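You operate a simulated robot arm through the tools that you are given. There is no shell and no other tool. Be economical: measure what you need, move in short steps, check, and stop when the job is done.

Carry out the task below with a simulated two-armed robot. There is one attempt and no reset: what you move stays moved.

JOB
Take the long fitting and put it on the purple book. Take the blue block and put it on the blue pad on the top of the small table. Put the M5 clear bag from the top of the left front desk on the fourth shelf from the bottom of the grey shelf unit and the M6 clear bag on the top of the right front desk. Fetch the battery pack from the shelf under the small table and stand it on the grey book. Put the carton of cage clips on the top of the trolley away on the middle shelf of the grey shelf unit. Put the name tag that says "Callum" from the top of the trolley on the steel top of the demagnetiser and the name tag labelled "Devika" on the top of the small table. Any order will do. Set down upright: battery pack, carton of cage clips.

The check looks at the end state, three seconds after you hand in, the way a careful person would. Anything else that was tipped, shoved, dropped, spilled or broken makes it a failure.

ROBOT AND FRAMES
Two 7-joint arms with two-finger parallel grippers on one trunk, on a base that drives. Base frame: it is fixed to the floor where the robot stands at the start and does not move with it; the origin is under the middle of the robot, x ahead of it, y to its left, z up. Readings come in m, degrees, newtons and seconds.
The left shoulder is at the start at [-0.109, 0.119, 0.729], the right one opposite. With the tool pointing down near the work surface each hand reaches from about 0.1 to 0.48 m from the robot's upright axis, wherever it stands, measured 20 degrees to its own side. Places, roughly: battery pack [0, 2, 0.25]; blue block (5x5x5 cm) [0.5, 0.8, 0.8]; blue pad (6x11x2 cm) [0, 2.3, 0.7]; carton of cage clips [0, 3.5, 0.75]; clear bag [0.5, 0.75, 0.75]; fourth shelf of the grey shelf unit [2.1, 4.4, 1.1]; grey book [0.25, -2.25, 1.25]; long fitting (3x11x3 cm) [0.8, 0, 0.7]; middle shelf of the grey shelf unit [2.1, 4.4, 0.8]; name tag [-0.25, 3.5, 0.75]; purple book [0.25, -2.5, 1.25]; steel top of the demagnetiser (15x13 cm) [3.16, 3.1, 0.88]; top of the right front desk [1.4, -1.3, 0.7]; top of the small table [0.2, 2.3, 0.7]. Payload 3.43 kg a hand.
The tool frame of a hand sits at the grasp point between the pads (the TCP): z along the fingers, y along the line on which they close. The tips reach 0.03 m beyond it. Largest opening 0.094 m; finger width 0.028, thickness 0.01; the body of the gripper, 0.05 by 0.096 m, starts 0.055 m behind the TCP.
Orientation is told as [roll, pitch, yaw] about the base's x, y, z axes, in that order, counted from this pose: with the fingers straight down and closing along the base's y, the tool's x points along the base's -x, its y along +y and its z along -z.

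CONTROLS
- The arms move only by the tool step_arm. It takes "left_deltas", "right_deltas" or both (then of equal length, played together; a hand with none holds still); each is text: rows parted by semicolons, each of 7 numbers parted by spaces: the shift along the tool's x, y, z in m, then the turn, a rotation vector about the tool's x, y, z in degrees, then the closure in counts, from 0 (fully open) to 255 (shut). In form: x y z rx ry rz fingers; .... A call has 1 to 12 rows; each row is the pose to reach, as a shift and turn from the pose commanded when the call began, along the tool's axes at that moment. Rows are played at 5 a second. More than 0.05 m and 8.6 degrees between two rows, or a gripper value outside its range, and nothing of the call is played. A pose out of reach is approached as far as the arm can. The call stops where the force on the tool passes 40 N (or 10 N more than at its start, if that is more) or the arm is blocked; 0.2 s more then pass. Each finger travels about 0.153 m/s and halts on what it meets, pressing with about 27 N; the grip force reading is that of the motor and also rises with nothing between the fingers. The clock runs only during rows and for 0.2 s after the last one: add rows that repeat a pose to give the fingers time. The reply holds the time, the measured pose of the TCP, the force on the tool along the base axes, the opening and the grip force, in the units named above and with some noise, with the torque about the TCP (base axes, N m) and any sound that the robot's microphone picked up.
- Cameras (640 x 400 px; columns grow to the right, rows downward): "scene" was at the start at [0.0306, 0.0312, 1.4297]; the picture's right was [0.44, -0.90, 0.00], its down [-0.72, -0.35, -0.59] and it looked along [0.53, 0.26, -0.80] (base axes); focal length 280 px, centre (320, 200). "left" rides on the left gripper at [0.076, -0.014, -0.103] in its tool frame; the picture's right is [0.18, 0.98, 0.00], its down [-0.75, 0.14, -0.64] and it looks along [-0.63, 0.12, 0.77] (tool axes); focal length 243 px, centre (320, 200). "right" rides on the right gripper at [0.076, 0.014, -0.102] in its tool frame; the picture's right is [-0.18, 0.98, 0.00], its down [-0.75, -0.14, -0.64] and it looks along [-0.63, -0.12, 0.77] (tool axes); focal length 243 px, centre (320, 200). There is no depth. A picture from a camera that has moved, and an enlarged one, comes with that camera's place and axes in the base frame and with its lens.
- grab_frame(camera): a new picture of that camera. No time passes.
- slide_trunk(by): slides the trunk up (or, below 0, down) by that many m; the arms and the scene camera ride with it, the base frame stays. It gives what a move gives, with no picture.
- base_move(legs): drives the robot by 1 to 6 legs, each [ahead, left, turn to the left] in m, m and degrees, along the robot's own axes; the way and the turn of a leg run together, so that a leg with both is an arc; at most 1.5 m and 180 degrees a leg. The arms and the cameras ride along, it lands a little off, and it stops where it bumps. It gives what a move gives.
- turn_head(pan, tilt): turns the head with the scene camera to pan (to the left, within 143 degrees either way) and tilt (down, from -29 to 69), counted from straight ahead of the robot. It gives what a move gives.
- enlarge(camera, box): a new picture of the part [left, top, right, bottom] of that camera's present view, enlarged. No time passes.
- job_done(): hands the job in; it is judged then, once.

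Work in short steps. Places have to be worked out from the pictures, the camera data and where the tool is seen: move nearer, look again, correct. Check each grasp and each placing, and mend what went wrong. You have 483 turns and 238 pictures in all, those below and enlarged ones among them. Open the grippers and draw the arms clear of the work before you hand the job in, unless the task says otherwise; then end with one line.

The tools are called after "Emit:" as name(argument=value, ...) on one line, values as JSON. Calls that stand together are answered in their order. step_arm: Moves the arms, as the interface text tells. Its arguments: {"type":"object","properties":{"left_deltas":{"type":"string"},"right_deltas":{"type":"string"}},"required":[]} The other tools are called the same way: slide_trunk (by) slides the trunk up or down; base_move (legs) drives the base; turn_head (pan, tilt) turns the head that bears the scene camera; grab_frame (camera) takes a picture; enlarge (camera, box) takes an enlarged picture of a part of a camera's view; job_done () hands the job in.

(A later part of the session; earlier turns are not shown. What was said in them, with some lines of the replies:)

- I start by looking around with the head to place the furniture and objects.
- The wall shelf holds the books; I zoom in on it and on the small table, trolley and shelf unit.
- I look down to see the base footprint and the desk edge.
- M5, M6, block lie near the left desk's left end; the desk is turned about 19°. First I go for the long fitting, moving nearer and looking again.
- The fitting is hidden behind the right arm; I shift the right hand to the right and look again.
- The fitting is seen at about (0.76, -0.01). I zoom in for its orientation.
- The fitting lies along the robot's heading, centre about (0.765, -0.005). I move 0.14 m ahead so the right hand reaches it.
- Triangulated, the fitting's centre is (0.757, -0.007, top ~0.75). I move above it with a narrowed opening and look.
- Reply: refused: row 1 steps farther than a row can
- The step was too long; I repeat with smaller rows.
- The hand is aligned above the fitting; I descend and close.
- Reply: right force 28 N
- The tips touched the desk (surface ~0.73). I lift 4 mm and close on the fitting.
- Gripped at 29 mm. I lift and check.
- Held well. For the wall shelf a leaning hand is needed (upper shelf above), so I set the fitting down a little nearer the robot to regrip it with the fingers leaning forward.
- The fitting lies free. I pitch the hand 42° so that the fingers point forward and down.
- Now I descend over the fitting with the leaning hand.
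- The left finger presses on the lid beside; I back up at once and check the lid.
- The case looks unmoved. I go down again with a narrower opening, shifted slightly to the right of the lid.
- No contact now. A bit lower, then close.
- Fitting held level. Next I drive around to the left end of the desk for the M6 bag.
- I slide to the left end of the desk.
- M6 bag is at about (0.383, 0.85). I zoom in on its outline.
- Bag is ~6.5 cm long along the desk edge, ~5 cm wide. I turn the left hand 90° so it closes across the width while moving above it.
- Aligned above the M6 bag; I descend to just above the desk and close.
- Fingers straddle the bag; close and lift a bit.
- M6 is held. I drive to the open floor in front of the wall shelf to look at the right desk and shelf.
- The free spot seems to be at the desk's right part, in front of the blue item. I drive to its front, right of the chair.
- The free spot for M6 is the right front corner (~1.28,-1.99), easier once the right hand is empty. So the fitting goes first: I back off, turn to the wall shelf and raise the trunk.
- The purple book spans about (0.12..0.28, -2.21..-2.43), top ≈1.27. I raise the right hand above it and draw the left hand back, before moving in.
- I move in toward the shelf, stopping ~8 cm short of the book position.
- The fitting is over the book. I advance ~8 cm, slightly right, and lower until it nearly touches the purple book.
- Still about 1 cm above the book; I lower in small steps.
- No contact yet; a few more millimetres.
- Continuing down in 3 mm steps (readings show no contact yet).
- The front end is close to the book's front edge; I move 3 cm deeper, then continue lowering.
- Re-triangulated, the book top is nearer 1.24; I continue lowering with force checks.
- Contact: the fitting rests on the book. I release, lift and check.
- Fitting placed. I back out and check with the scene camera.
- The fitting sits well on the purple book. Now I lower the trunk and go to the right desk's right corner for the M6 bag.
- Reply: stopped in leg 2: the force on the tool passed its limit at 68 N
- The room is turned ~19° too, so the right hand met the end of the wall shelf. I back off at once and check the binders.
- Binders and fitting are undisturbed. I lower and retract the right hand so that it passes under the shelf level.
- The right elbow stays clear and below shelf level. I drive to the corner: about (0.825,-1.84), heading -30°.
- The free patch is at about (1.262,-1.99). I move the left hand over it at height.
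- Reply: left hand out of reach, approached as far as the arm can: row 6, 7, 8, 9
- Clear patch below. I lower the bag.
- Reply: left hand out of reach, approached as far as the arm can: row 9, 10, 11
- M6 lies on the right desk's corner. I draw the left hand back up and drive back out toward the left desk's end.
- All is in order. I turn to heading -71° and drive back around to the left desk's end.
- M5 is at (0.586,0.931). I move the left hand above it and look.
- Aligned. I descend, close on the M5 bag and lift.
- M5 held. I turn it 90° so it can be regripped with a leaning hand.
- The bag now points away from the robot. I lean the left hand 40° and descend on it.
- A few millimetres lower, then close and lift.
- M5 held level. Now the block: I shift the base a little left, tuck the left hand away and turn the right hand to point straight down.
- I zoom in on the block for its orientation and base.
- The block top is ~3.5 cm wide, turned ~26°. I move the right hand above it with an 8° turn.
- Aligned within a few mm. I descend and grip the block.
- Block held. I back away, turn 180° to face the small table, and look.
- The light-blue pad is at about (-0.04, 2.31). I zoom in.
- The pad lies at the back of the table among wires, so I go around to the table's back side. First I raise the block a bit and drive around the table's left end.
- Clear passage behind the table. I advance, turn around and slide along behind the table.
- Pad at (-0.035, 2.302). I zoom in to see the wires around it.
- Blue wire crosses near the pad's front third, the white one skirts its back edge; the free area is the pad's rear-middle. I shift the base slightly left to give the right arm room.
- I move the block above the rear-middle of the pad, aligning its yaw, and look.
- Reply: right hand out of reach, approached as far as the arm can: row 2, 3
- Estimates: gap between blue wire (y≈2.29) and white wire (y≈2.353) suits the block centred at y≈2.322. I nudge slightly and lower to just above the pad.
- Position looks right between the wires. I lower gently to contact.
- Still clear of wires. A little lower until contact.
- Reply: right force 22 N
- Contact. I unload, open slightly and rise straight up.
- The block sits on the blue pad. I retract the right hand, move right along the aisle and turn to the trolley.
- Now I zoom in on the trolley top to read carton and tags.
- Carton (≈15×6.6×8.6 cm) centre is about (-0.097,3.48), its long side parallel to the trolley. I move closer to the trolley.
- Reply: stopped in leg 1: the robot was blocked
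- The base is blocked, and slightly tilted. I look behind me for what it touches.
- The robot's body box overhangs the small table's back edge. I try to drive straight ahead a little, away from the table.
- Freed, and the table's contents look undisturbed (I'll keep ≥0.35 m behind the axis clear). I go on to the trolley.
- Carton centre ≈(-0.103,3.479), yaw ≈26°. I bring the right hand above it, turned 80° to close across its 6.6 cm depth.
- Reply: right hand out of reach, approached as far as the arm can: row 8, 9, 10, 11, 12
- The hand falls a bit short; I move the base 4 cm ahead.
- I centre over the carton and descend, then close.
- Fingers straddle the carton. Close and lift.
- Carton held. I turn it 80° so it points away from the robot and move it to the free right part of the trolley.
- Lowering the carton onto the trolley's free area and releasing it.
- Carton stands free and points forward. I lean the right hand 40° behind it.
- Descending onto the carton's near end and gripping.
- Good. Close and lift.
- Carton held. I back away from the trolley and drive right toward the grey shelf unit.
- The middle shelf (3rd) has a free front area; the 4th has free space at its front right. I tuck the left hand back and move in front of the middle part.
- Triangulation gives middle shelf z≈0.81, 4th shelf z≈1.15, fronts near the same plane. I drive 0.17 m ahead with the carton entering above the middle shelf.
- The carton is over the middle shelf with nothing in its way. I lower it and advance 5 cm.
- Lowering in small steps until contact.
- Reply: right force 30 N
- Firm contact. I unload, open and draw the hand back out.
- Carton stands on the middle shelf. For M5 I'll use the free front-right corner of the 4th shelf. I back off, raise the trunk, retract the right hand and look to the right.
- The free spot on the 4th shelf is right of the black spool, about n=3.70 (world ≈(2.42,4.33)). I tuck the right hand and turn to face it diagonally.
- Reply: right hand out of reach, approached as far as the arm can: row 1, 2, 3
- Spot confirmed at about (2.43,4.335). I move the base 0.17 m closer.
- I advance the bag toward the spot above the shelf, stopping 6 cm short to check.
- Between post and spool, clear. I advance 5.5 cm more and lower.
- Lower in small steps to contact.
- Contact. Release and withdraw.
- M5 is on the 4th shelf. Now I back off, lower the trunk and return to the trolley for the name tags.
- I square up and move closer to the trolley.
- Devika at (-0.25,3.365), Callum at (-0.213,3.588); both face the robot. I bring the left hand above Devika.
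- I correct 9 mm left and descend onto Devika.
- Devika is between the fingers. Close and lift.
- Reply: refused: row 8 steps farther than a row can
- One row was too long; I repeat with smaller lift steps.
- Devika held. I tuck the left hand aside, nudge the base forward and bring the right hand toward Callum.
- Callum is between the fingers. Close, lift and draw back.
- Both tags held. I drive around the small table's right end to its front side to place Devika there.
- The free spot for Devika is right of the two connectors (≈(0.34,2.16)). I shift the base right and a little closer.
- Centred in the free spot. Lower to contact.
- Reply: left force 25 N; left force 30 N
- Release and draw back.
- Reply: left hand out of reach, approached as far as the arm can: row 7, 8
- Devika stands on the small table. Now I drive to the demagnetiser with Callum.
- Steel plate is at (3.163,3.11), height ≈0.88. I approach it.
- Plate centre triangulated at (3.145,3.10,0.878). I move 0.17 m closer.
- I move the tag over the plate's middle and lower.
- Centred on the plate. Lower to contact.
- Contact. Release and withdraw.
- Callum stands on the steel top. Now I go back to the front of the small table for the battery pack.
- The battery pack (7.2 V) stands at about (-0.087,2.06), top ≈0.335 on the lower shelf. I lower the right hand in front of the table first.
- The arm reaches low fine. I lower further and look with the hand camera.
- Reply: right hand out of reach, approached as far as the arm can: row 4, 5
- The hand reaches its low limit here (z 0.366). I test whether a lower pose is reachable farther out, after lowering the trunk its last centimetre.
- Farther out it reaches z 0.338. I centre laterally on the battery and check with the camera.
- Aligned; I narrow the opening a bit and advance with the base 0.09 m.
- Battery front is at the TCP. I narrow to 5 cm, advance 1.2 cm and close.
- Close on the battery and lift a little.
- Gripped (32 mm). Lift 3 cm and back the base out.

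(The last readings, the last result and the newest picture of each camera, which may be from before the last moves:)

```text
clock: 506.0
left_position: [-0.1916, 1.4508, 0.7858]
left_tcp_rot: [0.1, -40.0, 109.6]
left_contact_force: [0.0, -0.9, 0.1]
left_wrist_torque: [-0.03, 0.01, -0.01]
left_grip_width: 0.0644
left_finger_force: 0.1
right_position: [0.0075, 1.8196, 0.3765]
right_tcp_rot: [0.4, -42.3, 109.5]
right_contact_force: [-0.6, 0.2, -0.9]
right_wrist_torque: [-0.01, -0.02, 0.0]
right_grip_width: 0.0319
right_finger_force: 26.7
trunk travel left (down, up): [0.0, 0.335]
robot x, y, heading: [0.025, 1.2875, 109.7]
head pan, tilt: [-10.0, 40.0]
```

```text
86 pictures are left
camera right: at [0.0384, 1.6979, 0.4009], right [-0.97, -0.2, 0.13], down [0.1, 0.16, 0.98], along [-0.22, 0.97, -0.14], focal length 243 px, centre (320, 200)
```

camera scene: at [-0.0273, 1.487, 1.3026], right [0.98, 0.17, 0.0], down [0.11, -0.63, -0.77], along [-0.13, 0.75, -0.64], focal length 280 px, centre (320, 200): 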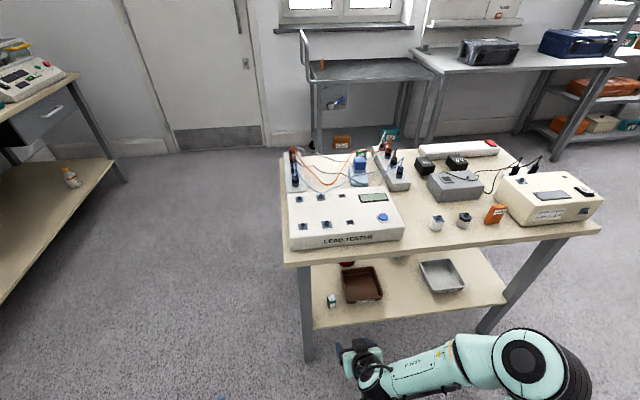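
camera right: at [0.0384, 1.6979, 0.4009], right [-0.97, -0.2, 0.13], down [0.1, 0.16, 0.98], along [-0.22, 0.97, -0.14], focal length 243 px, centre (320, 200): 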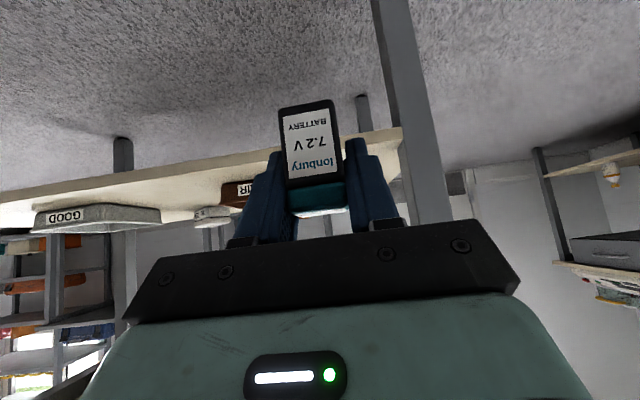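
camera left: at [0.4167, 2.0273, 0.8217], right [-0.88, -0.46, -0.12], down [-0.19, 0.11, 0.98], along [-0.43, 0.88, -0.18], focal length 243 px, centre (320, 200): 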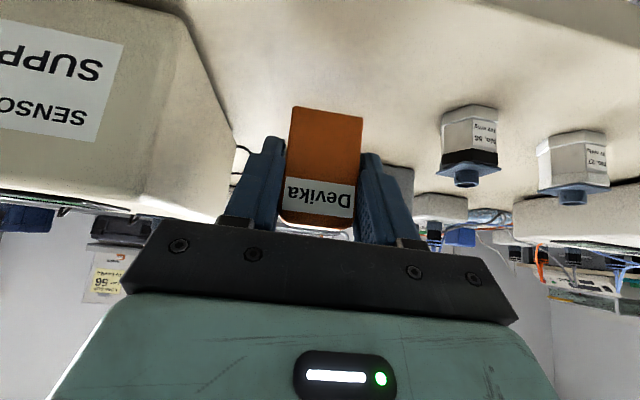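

Battery held upright. I raise the hand well up in front of the table.

Emit:
step_arm(right_deltas="-0.0198 0 -0.0339 0 0 0 255; -0.0396 0 -0.0677 0 0 0 255; -0.0595 0 -0.1016 0 0 0 255; -0.0793 0 -0.1354 0 0 0 255; -0.0991 0 -0.1693 0 0 0 255; -0.1189 0 -0.2032 0 0 0 255; -0.1387 0 -0.237 0 0 0 255; -0.1585 0 -0.2709 0 0 0 255; -0.1784 0 -0.3047 0 0 0 255; -0.1982 0 -0.3386 0 0 0 255; -0.218 0 -0.3724 0 0 0 255; -0.2378 0 -0.4063 0 0 0 255")

Emit:
slide_trunk(by=0.15)

```text
clock: 508.6
left_position: [-0.1905, 1.4528, 0.7865]
left_tcp_rot: [0.1, -40.0, 109.6]
left_contact_force: [0.4, 0.2, -0.8]
left_wrist_torque: [-0.03, 0.02, 0.01]
left_grip_width: 0.0646
left_finger_force: 0.0
right_position: [0.0421, 1.7253, 0.8394]
right_tcp_rot: [0.4, -42.5, 109.5]
right_contact_force: [1.0, 0.0, -1.3]
right_wrist_torque: [0.01, 0.0, 0.01]
right_grip_width: 0.0318
right_finger_force: 27.2
trunk travel left (down, up): [0.0, 0.335]
robot x, y, heading: [0.0273, 1.2903, 109.8]
head pan, tilt: [-10.0, 40.0]
```

```text
clock: 510.4
left_position: [-0.1905, 1.4533, 0.9359]
left_tcp_rot: [0.0, -40.0, 109.7]
left_contact_force: [-0.5, -1.1, 0.4]
left_wrist_torque: [0.02, -0.02, -0.03]
left_grip_width: 0.0647
left_finger_force: 0.0
right_position: [0.0426, 1.7275, 0.9876]
right_tcp_rot: [0.4, -42.5, 109.4]
right_contact_force: [0.1, 0.6, -0.4]
right_wrist_torque: [0.0, 0.0, 0.03]
right_grip_width: 0.0316
right_finger_force: 27.2
trunk travel left (down, up): [-0.15, 0.185]
robot x, y, heading: [0.0291, 1.2909, 109.5]
head pan, tilt: [-10.0, 40.0]
```

I drive through the corridor to the wall shelf.

Emit:
base_move(legs=[[0, 0.7, 0], [0, 0, 180], [1.4, 0, 0], [1.0, 0, 0]])

Emit:
turn_head(pan=10, tilt=20)

Emit:
grab_frame(camera="scene")

```text
clock: 535.7
left_position: [0.3245, -1.3835, 0.9365]
left_tcp_rot: [0.1, -40.1, -72.4]
left_contact_force: [0.1, -0.2, -0.1]
left_wrist_torque: [0.0, -0.02, -0.02]
left_grip_width: 0.0645
left_finger_force: 0.0
right_position: [0.0818, -1.6497, 0.9861]
right_tcp_rot: [0.4, -42.4, -72.4]
right_contact_force: [1.1, 0.3, -0.8]
right_wrist_torque: [0.03, 0.01, 0.01]
right_grip_width: 0.0318
right_finger_force: 27.0
trunk travel left (down, up): [-0.15, 0.185]
robot x, y, heading: [0.1136, -1.2157, -72.4]
head pan, tilt: [-10.0, 40.0]
```

```text
clock: 536.5
left_position: [0.3249, -1.382, 0.936]
left_tcp_rot: [0.0, -40.0, -72.5]
left_contact_force: [-0.5, 0.0, 0.0]
left_wrist_torque: [-0.01, 0.0, -0.01]
left_grip_width: 0.0644
left_finger_force: 0.0
right_position: [0.0828, -1.6491, 0.9873]
right_tcp_rot: [0.3, -42.4, -72.4]
right_contact_force: [0.5, 0.9, -1.3]
right_wrist_torque: [-0.01, 0.02, -0.01]
right_grip_width: 0.0317
right_finger_force: 26.8
trunk travel left (down, up): [-0.15, 0.185]
robot x, y, heading: [0.1142, -1.2165, -72.2]
head pan, tilt: [10.0, 20.0]
```

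```text
85 pictures are left
camera scene: at [0.1457, -1.2631, 1.4799], right [-0.89, -0.46, 0.0], down [-0.16, 0.3, -0.94], along [0.44, -0.83, -0.34], focal length 280 px, centre (320, 200)
```

scene: 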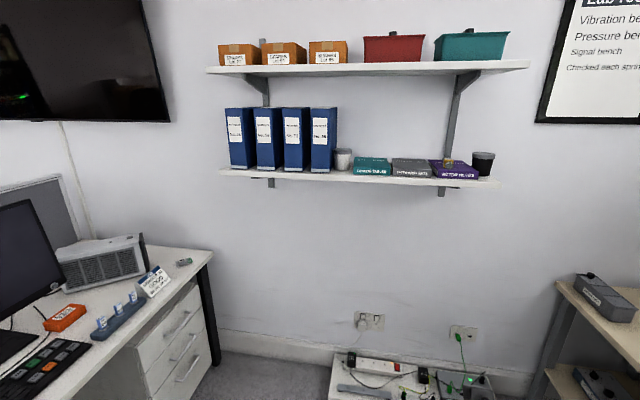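

I raise trunk and right hand above shelf height before approaching.

Emit:
slide_trunk(by=0.18)

Emit:
step_arm(right_deltas="-0.0257 0 -0.028 0 0 0 255; -0.0514 0 -0.0559 0 0 0 255; -0.0772 0 -0.0839 0 0 0 255; -0.1029 0 -0.1118 0 0 0 255; -0.1286 0 -0.1398 0 0 0 255; -0.1286 0 -0.1398 0 0 0 255")

Emit:
base_move(legs=[[0.4, 0.03, 1]])

Emit:
turn_head(pan=-8, tilt=28)

Emit:
grab_frame(camera="scene")

```text
clock: 538.5
left_position: [0.3245, -1.3828, 1.1164]
left_tcp_rot: [0.1, -40.0, -72.4]
left_contact_force: [0.1, 0.1, 0.5]
left_wrist_torque: [-0.03, -0.01, 0.02]
left_grip_width: 0.0646
left_finger_force: 0.1
right_position: [0.0814, -1.6479, 1.1676]
right_tcp_rot: [0.4, -42.3, -72.5]
right_contact_force: [0.5, -0.5, -0.9]
right_wrist_torque: [-0.04, -0.01, 0.02]
right_grip_width: 0.0318
right_finger_force: 26.9
trunk travel left (down, up): [-0.33, 0.005]
robot x, y, heading: [0.1149, -1.2109, -72.1]
head pan, tilt: [10.0, 20.0]
```

```text
clock: 539.9
left_position: [0.3252, -1.3833, 1.118]
left_tcp_rot: [0.1, -40.1, -72.4]
left_contact_force: [-0.3, 0.4, -0.9]
left_wrist_torque: [0.0, -0.02, 0.01]
left_grip_width: 0.0646
left_finger_force: 0.0
right_position: [0.0797, -1.6508, 1.3596]
right_tcp_rot: [0.3, -42.4, -72.5]
right_contact_force: [-0.4, 0.1, -1.2]
right_wrist_torque: [0.02, 0.01, 0.02]
right_grip_width: 0.0315
right_finger_force: 27.4
trunk travel left (down, up): [-0.33, 0.005]
robot x, y, heading: [0.1151, -1.2168, -72.1]
head pan, tilt: [10.0, 20.0]
```

```text
clock: 542.4
left_position: [0.4804, -1.7438, 1.1168]
left_tcp_rot: [0.1, -39.9, -71.3]
left_contact_force: [-0.1, 0.1, 0.9]
left_wrist_torque: [-0.01, -0.03, 0.0]
left_grip_width: 0.0644
left_finger_force: 0.0
right_position: [0.2383, -2.0158, 1.3585]
right_tcp_rot: [0.4, -42.5, -71.4]
right_contact_force: [-0.3, -0.1, -1.1]
right_wrist_torque: [-0.01, -0.01, 0.0]
right_grip_width: 0.0318
right_finger_force: 26.6
trunk travel left (down, up): [-0.33, 0.005]
robot x, y, heading: [0.2629, -1.578, -71.4]
head pan, tilt: [10.0, 20.0]
```

```text
clock: 543.2
left_position: [0.4801, -1.7434, 1.1176]
left_tcp_rot: [0.1, -39.9, -71.4]
left_contact_force: [-0.1, -0.5, -0.4]
left_wrist_torque: [-0.01, 0.01, -0.04]
left_grip_width: 0.0646
left_finger_force: 0.0
right_position: [0.2406, -2.0168, 1.3596]
right_tcp_rot: [0.3, -42.5, -71.6]
right_contact_force: [-0.5, 0.4, -1.4]
right_wrist_torque: [-0.04, -0.03, 0.02]
right_grip_width: 0.0316
right_finger_force: 27.2
trunk travel left (down, up): [-0.33, 0.005]
robot x, y, heading: [0.2626, -1.581, -71.3]
head pan, tilt: [-8.0, 28.0]
```

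```text
84 pictures are left
camera scene: at [0.2679, -1.6274, 1.6505], right [-0.98, -0.19, 0.0], down [-0.09, 0.46, -0.88], along [0.16, -0.87, -0.47], focal length 280 px, centre (320, 200)
```

scene: 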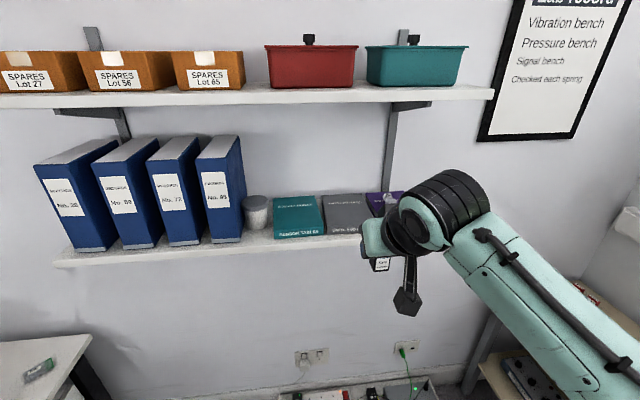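

The grey book centre is about (0.32,-2.32). I advance 0.2 m.

Emit:
base_move(legs=[[0.2, -0.015, 0]])

Emit:
grab_frame(camera="right")

Emit:
grab_frame(camera="scene")

```text
clock: 544.8
left_position: [0.5288, -1.93, 1.116]
left_tcp_rot: [0.1, -40.0, -71.2]
left_contact_force: [1.0, -0.6, 0.1]
left_wrist_torque: [0.01, -0.01, -0.03]
left_grip_width: 0.0647
left_finger_force: 0.0
right_position: [0.2887, -2.2041, 1.3589]
right_tcp_rot: [0.4, -42.5, -71.3]
right_contact_force: [0.0, -0.6, -0.6]
right_wrist_torque: [-0.01, 0.01, 0.02]
right_grip_width: 0.0319
right_finger_force: 26.9
trunk travel left (down, up): [-0.33, 0.005]
robot x, y, heading: [0.3121, -1.7658, -70.9]
head pan, tilt: [-8.0, 28.0]
```

```text
83 pictures are left
camera right: at [0.2622, -2.0788, 1.3821], right [0.97, 0.19, 0.13], down [-0.1, -0.16, 0.98], along [0.21, -0.97, -0.14], focal length 243 px, centre (320, 200)
```

right: 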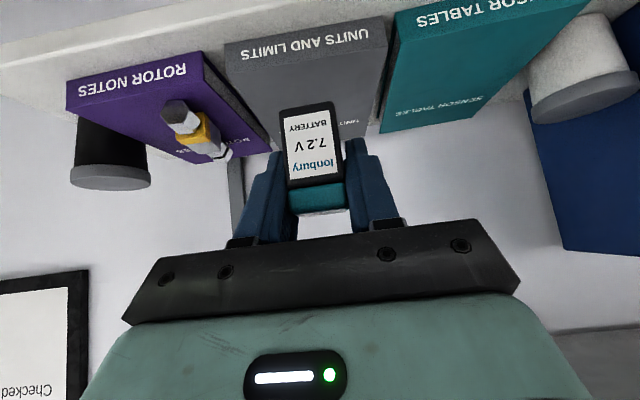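

```text
82 pictures are left
camera scene: at [0.3158, -1.814, 1.6502], right [-0.98, -0.19, 0.0], down [-0.09, 0.46, -0.88], along [0.17, -0.87, -0.47], focal length 280 px, centre (320, 200)
```

scene: 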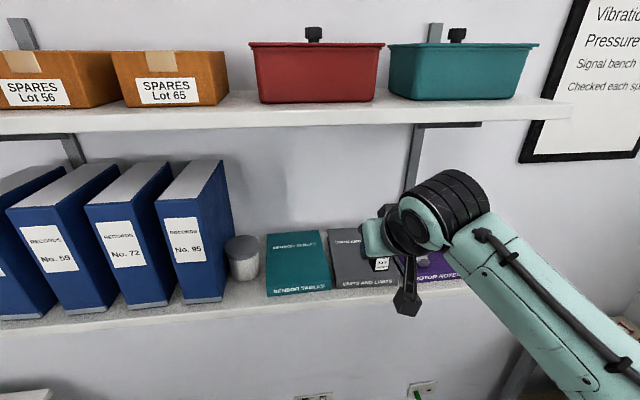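

I move forward 9 cm over the grey book and lower to just above it.

Emit:
step_arm(right_deltas="-0.033 0.004 0.0304 0 0 0 255; -0.0664 0.0075 0.0608 0 0 0 255; -0.045 0.0075 0.084 0 0 0 255; -0.0307 0.0075 0.0999 0 0 0 255; -0.0307 0.0075 0.0999 0 0 0 255")

Emit:
grab_frame(camera="right")

Emit:
enlarge(camera="scene", box=[260, 180, 480, 330])

```text
clock: 546.0
left_position: [0.5291, -1.9303, 1.1157]
left_tcp_rot: [0.1, -40.0, -71.2]
left_contact_force: [-0.3, 0.1, -0.1]
left_wrist_torque: [0.0, 0.02, 0.0]
left_grip_width: 0.0644
left_finger_force: 0.0
right_position: [0.3253, -2.286, 1.3068]
right_tcp_rot: [0.3, -42.5, -71.3]
right_contact_force: [-0.2, 0.9, -0.5]
right_wrist_torque: [-0.03, 0.0, -0.01]
right_grip_width: 0.0319
right_finger_force: 27.6
trunk travel left (down, up): [-0.33, 0.005]
robot x, y, heading: [0.3118, -1.7682, -71.2]
head pan, tilt: [-8.0, 28.0]
```

```text
81 pictures are left
camera right: at [0.2994, -2.1618, 1.3301], right [0.97, 0.19, 0.13], down [-0.1, -0.16, 0.98], along [0.21, -0.97, -0.14], focal length 243 px, centre (320, 200)
```

right: 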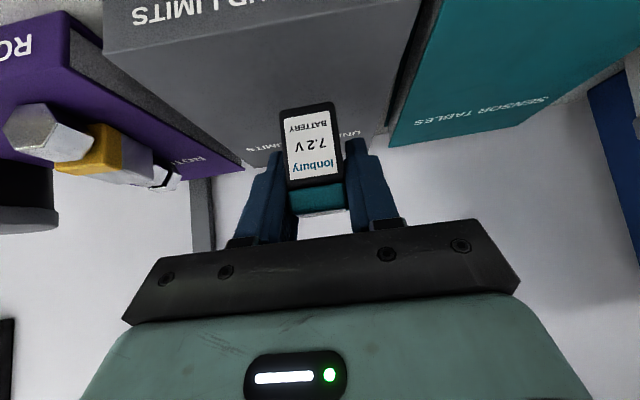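

```text
2.67 times, centred on (370, 255) of scene
camera zoom: at [0.3161, -1.8148, 1.6505], right [-0.98, -0.19, 0.0], down [-0.09, 0.46, -0.88], along [0.17, -0.87, -0.47], focal length 747 px, centre (187, 53)
```

zoom: 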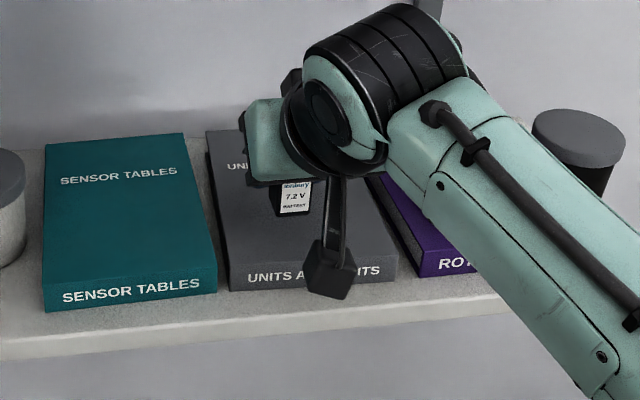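

Centred over the grey book. Lower to contact.

Emit:
step_arm(right_deltas="0.0034 0 0.0037 0 0 0 255; 0.0074 0 0.0081 0 0 0 255; 0.0074 0 0.0081 0 0 0 255")

Emit:
step_arm(right_deltas="0.0014 0 0.0015 0 0 0 255; 0.0027 0 0.0029 0 0 0 255; 0.0027 0 0.0029 0 0 0 255")

```text
clock: 546.8
left_position: [0.5296, -1.9303, 1.1162]
left_tcp_rot: [0.1, -40.0, -71.1]
left_contact_force: [-0.9, -0.2, 1.1]
left_wrist_torque: [-0.02, -0.05, 0.02]
left_grip_width: 0.0644
left_finger_force: 0.0
right_position: [0.3257, -2.2858, 1.2961]
right_tcp_rot: [0.4, -42.4, -71.2]
right_contact_force: [0.0, 0.7, -0.6]
right_wrist_torque: [0.0, 0.01, 0.0]
right_grip_width: 0.0319
right_finger_force: 27.1
trunk travel left (down, up): [-0.33, 0.005]
robot x, y, heading: [0.3184, -1.7661, -71.0]
head pan, tilt: [-8.0, 28.0]
```

```text
clock: 547.6
left_position: [0.5285, -1.9298, 1.1171]
left_tcp_rot: [0.1, -40.0, -71.2]
left_contact_force: [0.3, 0.0, 0.5]
left_wrist_torque: [0.01, 0.0, -0.01]
left_grip_width: 0.0644
left_finger_force: 0.1
right_position: [0.3257, -2.2873, 1.2925]
right_tcp_rot: [0.5, -42.4, -71.3]
right_contact_force: [-1.0, -0.7, 0.2]
right_wrist_torque: [-0.02, 0.01, 0.03]
right_grip_width: 0.0316
right_finger_force: 26.5
trunk travel left (down, up): [-0.33, 0.005]
robot x, y, heading: [0.3158, -1.765, -71.4]
head pan, tilt: [-8.0, 28.0]
```

Emit:
step_arm(right_deltas="0.0014 0 0.0015 0 0 0 255; 0.0027 0 0.0029 0 0 0 255; 0.0027 0 0.0029 0 0 0 255")

Emit:
grab_frame(camera="right")

```text
clock: 548.4
left_position: [0.5291, -1.9302, 1.1175]
left_tcp_rot: [0.1, -40.0, -71.1]
left_contact_force: [-0.5, 0.2, -0.2]
left_wrist_torque: [-0.02, -0.03, -0.02]
left_grip_width: 0.0644
left_finger_force: 0.0
right_position: [0.3248, -2.2873, 1.2886]
right_tcp_rot: [0.3, -42.5, -71.2]
right_contact_force: [-0.1, 1.0, -0.3]
right_wrist_torque: [-0.05, 0.02, 0.03]
right_grip_width: 0.0315
right_finger_force: 27.0
trunk travel left (down, up): [-0.33, 0.005]
robot x, y, heading: [0.3153, -1.7665, -71.0]
head pan, tilt: [-8.0, 28.0]
```

```text
79 pictures are left
camera right: at [0.2995, -2.1627, 1.3117], right [0.97, 0.19, 0.13], down [-0.1, -0.16, 0.98], along [0.21, -0.97, -0.14], focal length 243 px, centre (320, 200)
```

right: 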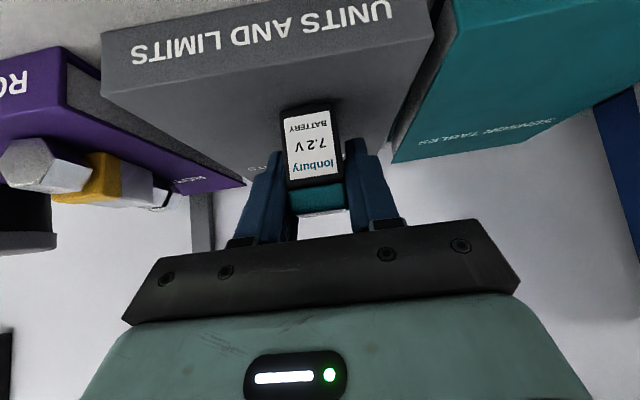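

Very close now; continue by small steps.

Emit:
step_arm(right_deltas="0.0014 0 0.0015 0 0 0 255; 0.0024 0 0.0026 0 0 0 255; 0.0024 0 0.0026 0 0 0 255")

Emit:
step_arm(right_deltas="0.0014 0 0.0015 0 0 0 255; 0.002 0 0.0022 0 0 0 255; 0.002 0 0.0022 0 0 0 255")

```text
clock: 549.2
left_position: [0.5295, -1.93, 1.1175]
left_tcp_rot: [0.1, -40.0, -71.1]
left_contact_force: [0.1, 0.1, 0.4]
left_wrist_torque: [-0.01, -0.05, 0.02]
left_grip_width: 0.0647
left_finger_force: 0.0
right_position: [0.3251, -2.2859, 1.2862]
right_tcp_rot: [0.4, -42.7, -71.4]
right_contact_force: [0.2, -2.7, 10.0]
right_wrist_torque: [-0.01, 0.15, 0.06]
right_grip_width: 0.032
right_finger_force: 26.9
trunk travel left (down, up): [-0.33, 0.005]
robot x, y, heading: [0.3141, -1.7662, -71.0]
head pan, tilt: [-8.0, 28.0]
```

```text
clock: 550.0
left_position: [0.5289, -1.9292, 1.1174]
left_tcp_rot: [0.0, -40.1, -71.1]
left_contact_force: [0.0, 0.4, 0.4]
left_wrist_torque: [0.0, 0.02, -0.02]
left_grip_width: 0.0646
left_finger_force: 0.0
right_position: [0.3267, -2.2865, 1.2835]
right_tcp_rot: [0.5, -42.8, -71.4]
right_contact_force: [1.5, -2.5, 25.1]
right_wrist_torque: [0.04, 0.07, 0.04]
right_grip_width: 0.0322
right_finger_force: 27.2
trunk travel left (down, up): [-0.33, 0.005]
robot x, y, heading: [0.313, -1.7621, -71.1]
head pan, tilt: [-8.0, 28.0]
```

Contact. Unload, open, draw back.

Emit:
step_arm(right_deltas="-0.0025 0 -0.003 0 0 0 255; -0.0025 0 -0.003 0 0 0 200; -0.0025 0 -0.003 0 0 0 150; -0.0025 0 -0.003 0 0 0 120; -0.0025 0 -0.003 0 0 0 120; 0.012 0 -0.022 0 0 0 120; 0.03 0 -0.05 0 0 0 120; 0.05 0 -0.08 0 0 0 120; 0.06 0 -0.11 0 0 0 120")

Emit:
base_move(legs=[[-0.35, 0, 0]])

Emit:
enlarge(camera="scene", box=[200, 150, 440, 300])

```text
clock: 552.0
left_position: [0.5285, -1.9294, 1.1173]
left_tcp_rot: [0.1, -40.1, -71.1]
left_contact_force: [-0.3, -0.5, -0.5]
left_wrist_torque: [-0.01, 0.01, 0.02]
left_grip_width: 0.0646
left_finger_force: 0.0
right_position: [0.2852, -2.1743, 1.3209]
right_tcp_rot: [0.4, -42.5, -71.4]
right_contact_force: [-0.6, 0.5, 0.6]
right_wrist_torque: [-0.03, -0.04, -0.03]
right_grip_width: 0.0497
right_finger_force: 0.0
trunk travel left (down, up): [-0.33, 0.005]
robot x, y, heading: [0.314, -1.7679, -71.0]
head pan, tilt: [-8.0, 28.0]
```

```text
clock: 554.3
left_position: [0.4139, -1.5951, 1.1162]
left_tcp_rot: [0.2, -40.0, -71.3]
left_contact_force: [0.6, 0.3, 0.2]
left_wrist_torque: [0.04, 0.01, 0.0]
left_grip_width: 0.0642
left_finger_force: 0.0
right_position: [0.1703, -1.8387, 1.3221]
right_tcp_rot: [0.4, -42.5, -71.5]
right_contact_force: [0.2, -0.3, 0.1]
right_wrist_torque: [-0.01, -0.03, 0.03]
right_grip_width: 0.0496
right_finger_force: 0.0
trunk travel left (down, up): [-0.33, 0.005]
robot x, y, heading: [0.1997, -1.4307, -71.2]
head pan, tilt: [-8.0, 28.0]
```

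```text
2.67 times, centred on (320, 225) of scene
camera zoom: at [0.2013, -1.4783, 1.6506], right [-0.98, -0.19, 0.0], down [-0.09, 0.46, -0.88], along [0.16, -0.87, -0.47], focal length 747 px, centre (320, 133)
```

zoom: 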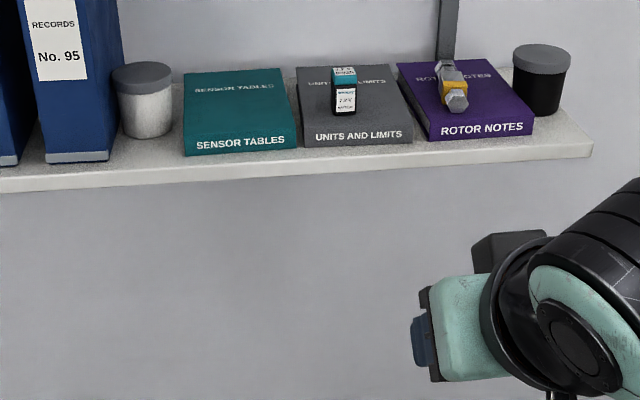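

Battery stands on the grey book, the fitting lies on the purple one. I open both grippers fully, arms clear of everything.

Emit:
step_arm(left_deltas="0 0 0 0 0 0 0; 0 0 0 0 0 0 0", right_deltas="0 0 0 0 0 0 0; 0 0 0 0 0 0 0")

```text
clock: 554.9
left_position: [0.4139, -1.5949, 1.1172]
left_tcp_rot: [0.1, -40.0, -71.3]
left_contact_force: [0.1, 0.3, 0.6]
left_wrist_torque: [-0.01, -0.02, 0.01]
left_grip_width: 0.0939
left_finger_force: 0.1
right_position: [0.17, -1.8381, 1.3216]
right_tcp_rot: [0.3, -42.4, -71.3]
right_contact_force: [-0.6, 0.3, 0.8]
right_wrist_torque: [-0.01, 0.03, -0.01]
right_grip_width: 0.0942
right_finger_force: 0.1
trunk travel left (down, up): [-0.33, 0.005]
robot x, y, heading: [0.2029, -1.4295, -71.4]
head pan, tilt: [-8.0, 28.0]
```

All items are placed and were checked in pictures; I hand the job in.

Emit:
job_done()

```text
The job is handed in.
```

All eight items are in their places and I handed the job in; along the way the robot bumped the parts case lid, the end of the wall shelf and the small table's back edge, and nothing looked moved or knocked over in the pictures afterwards.
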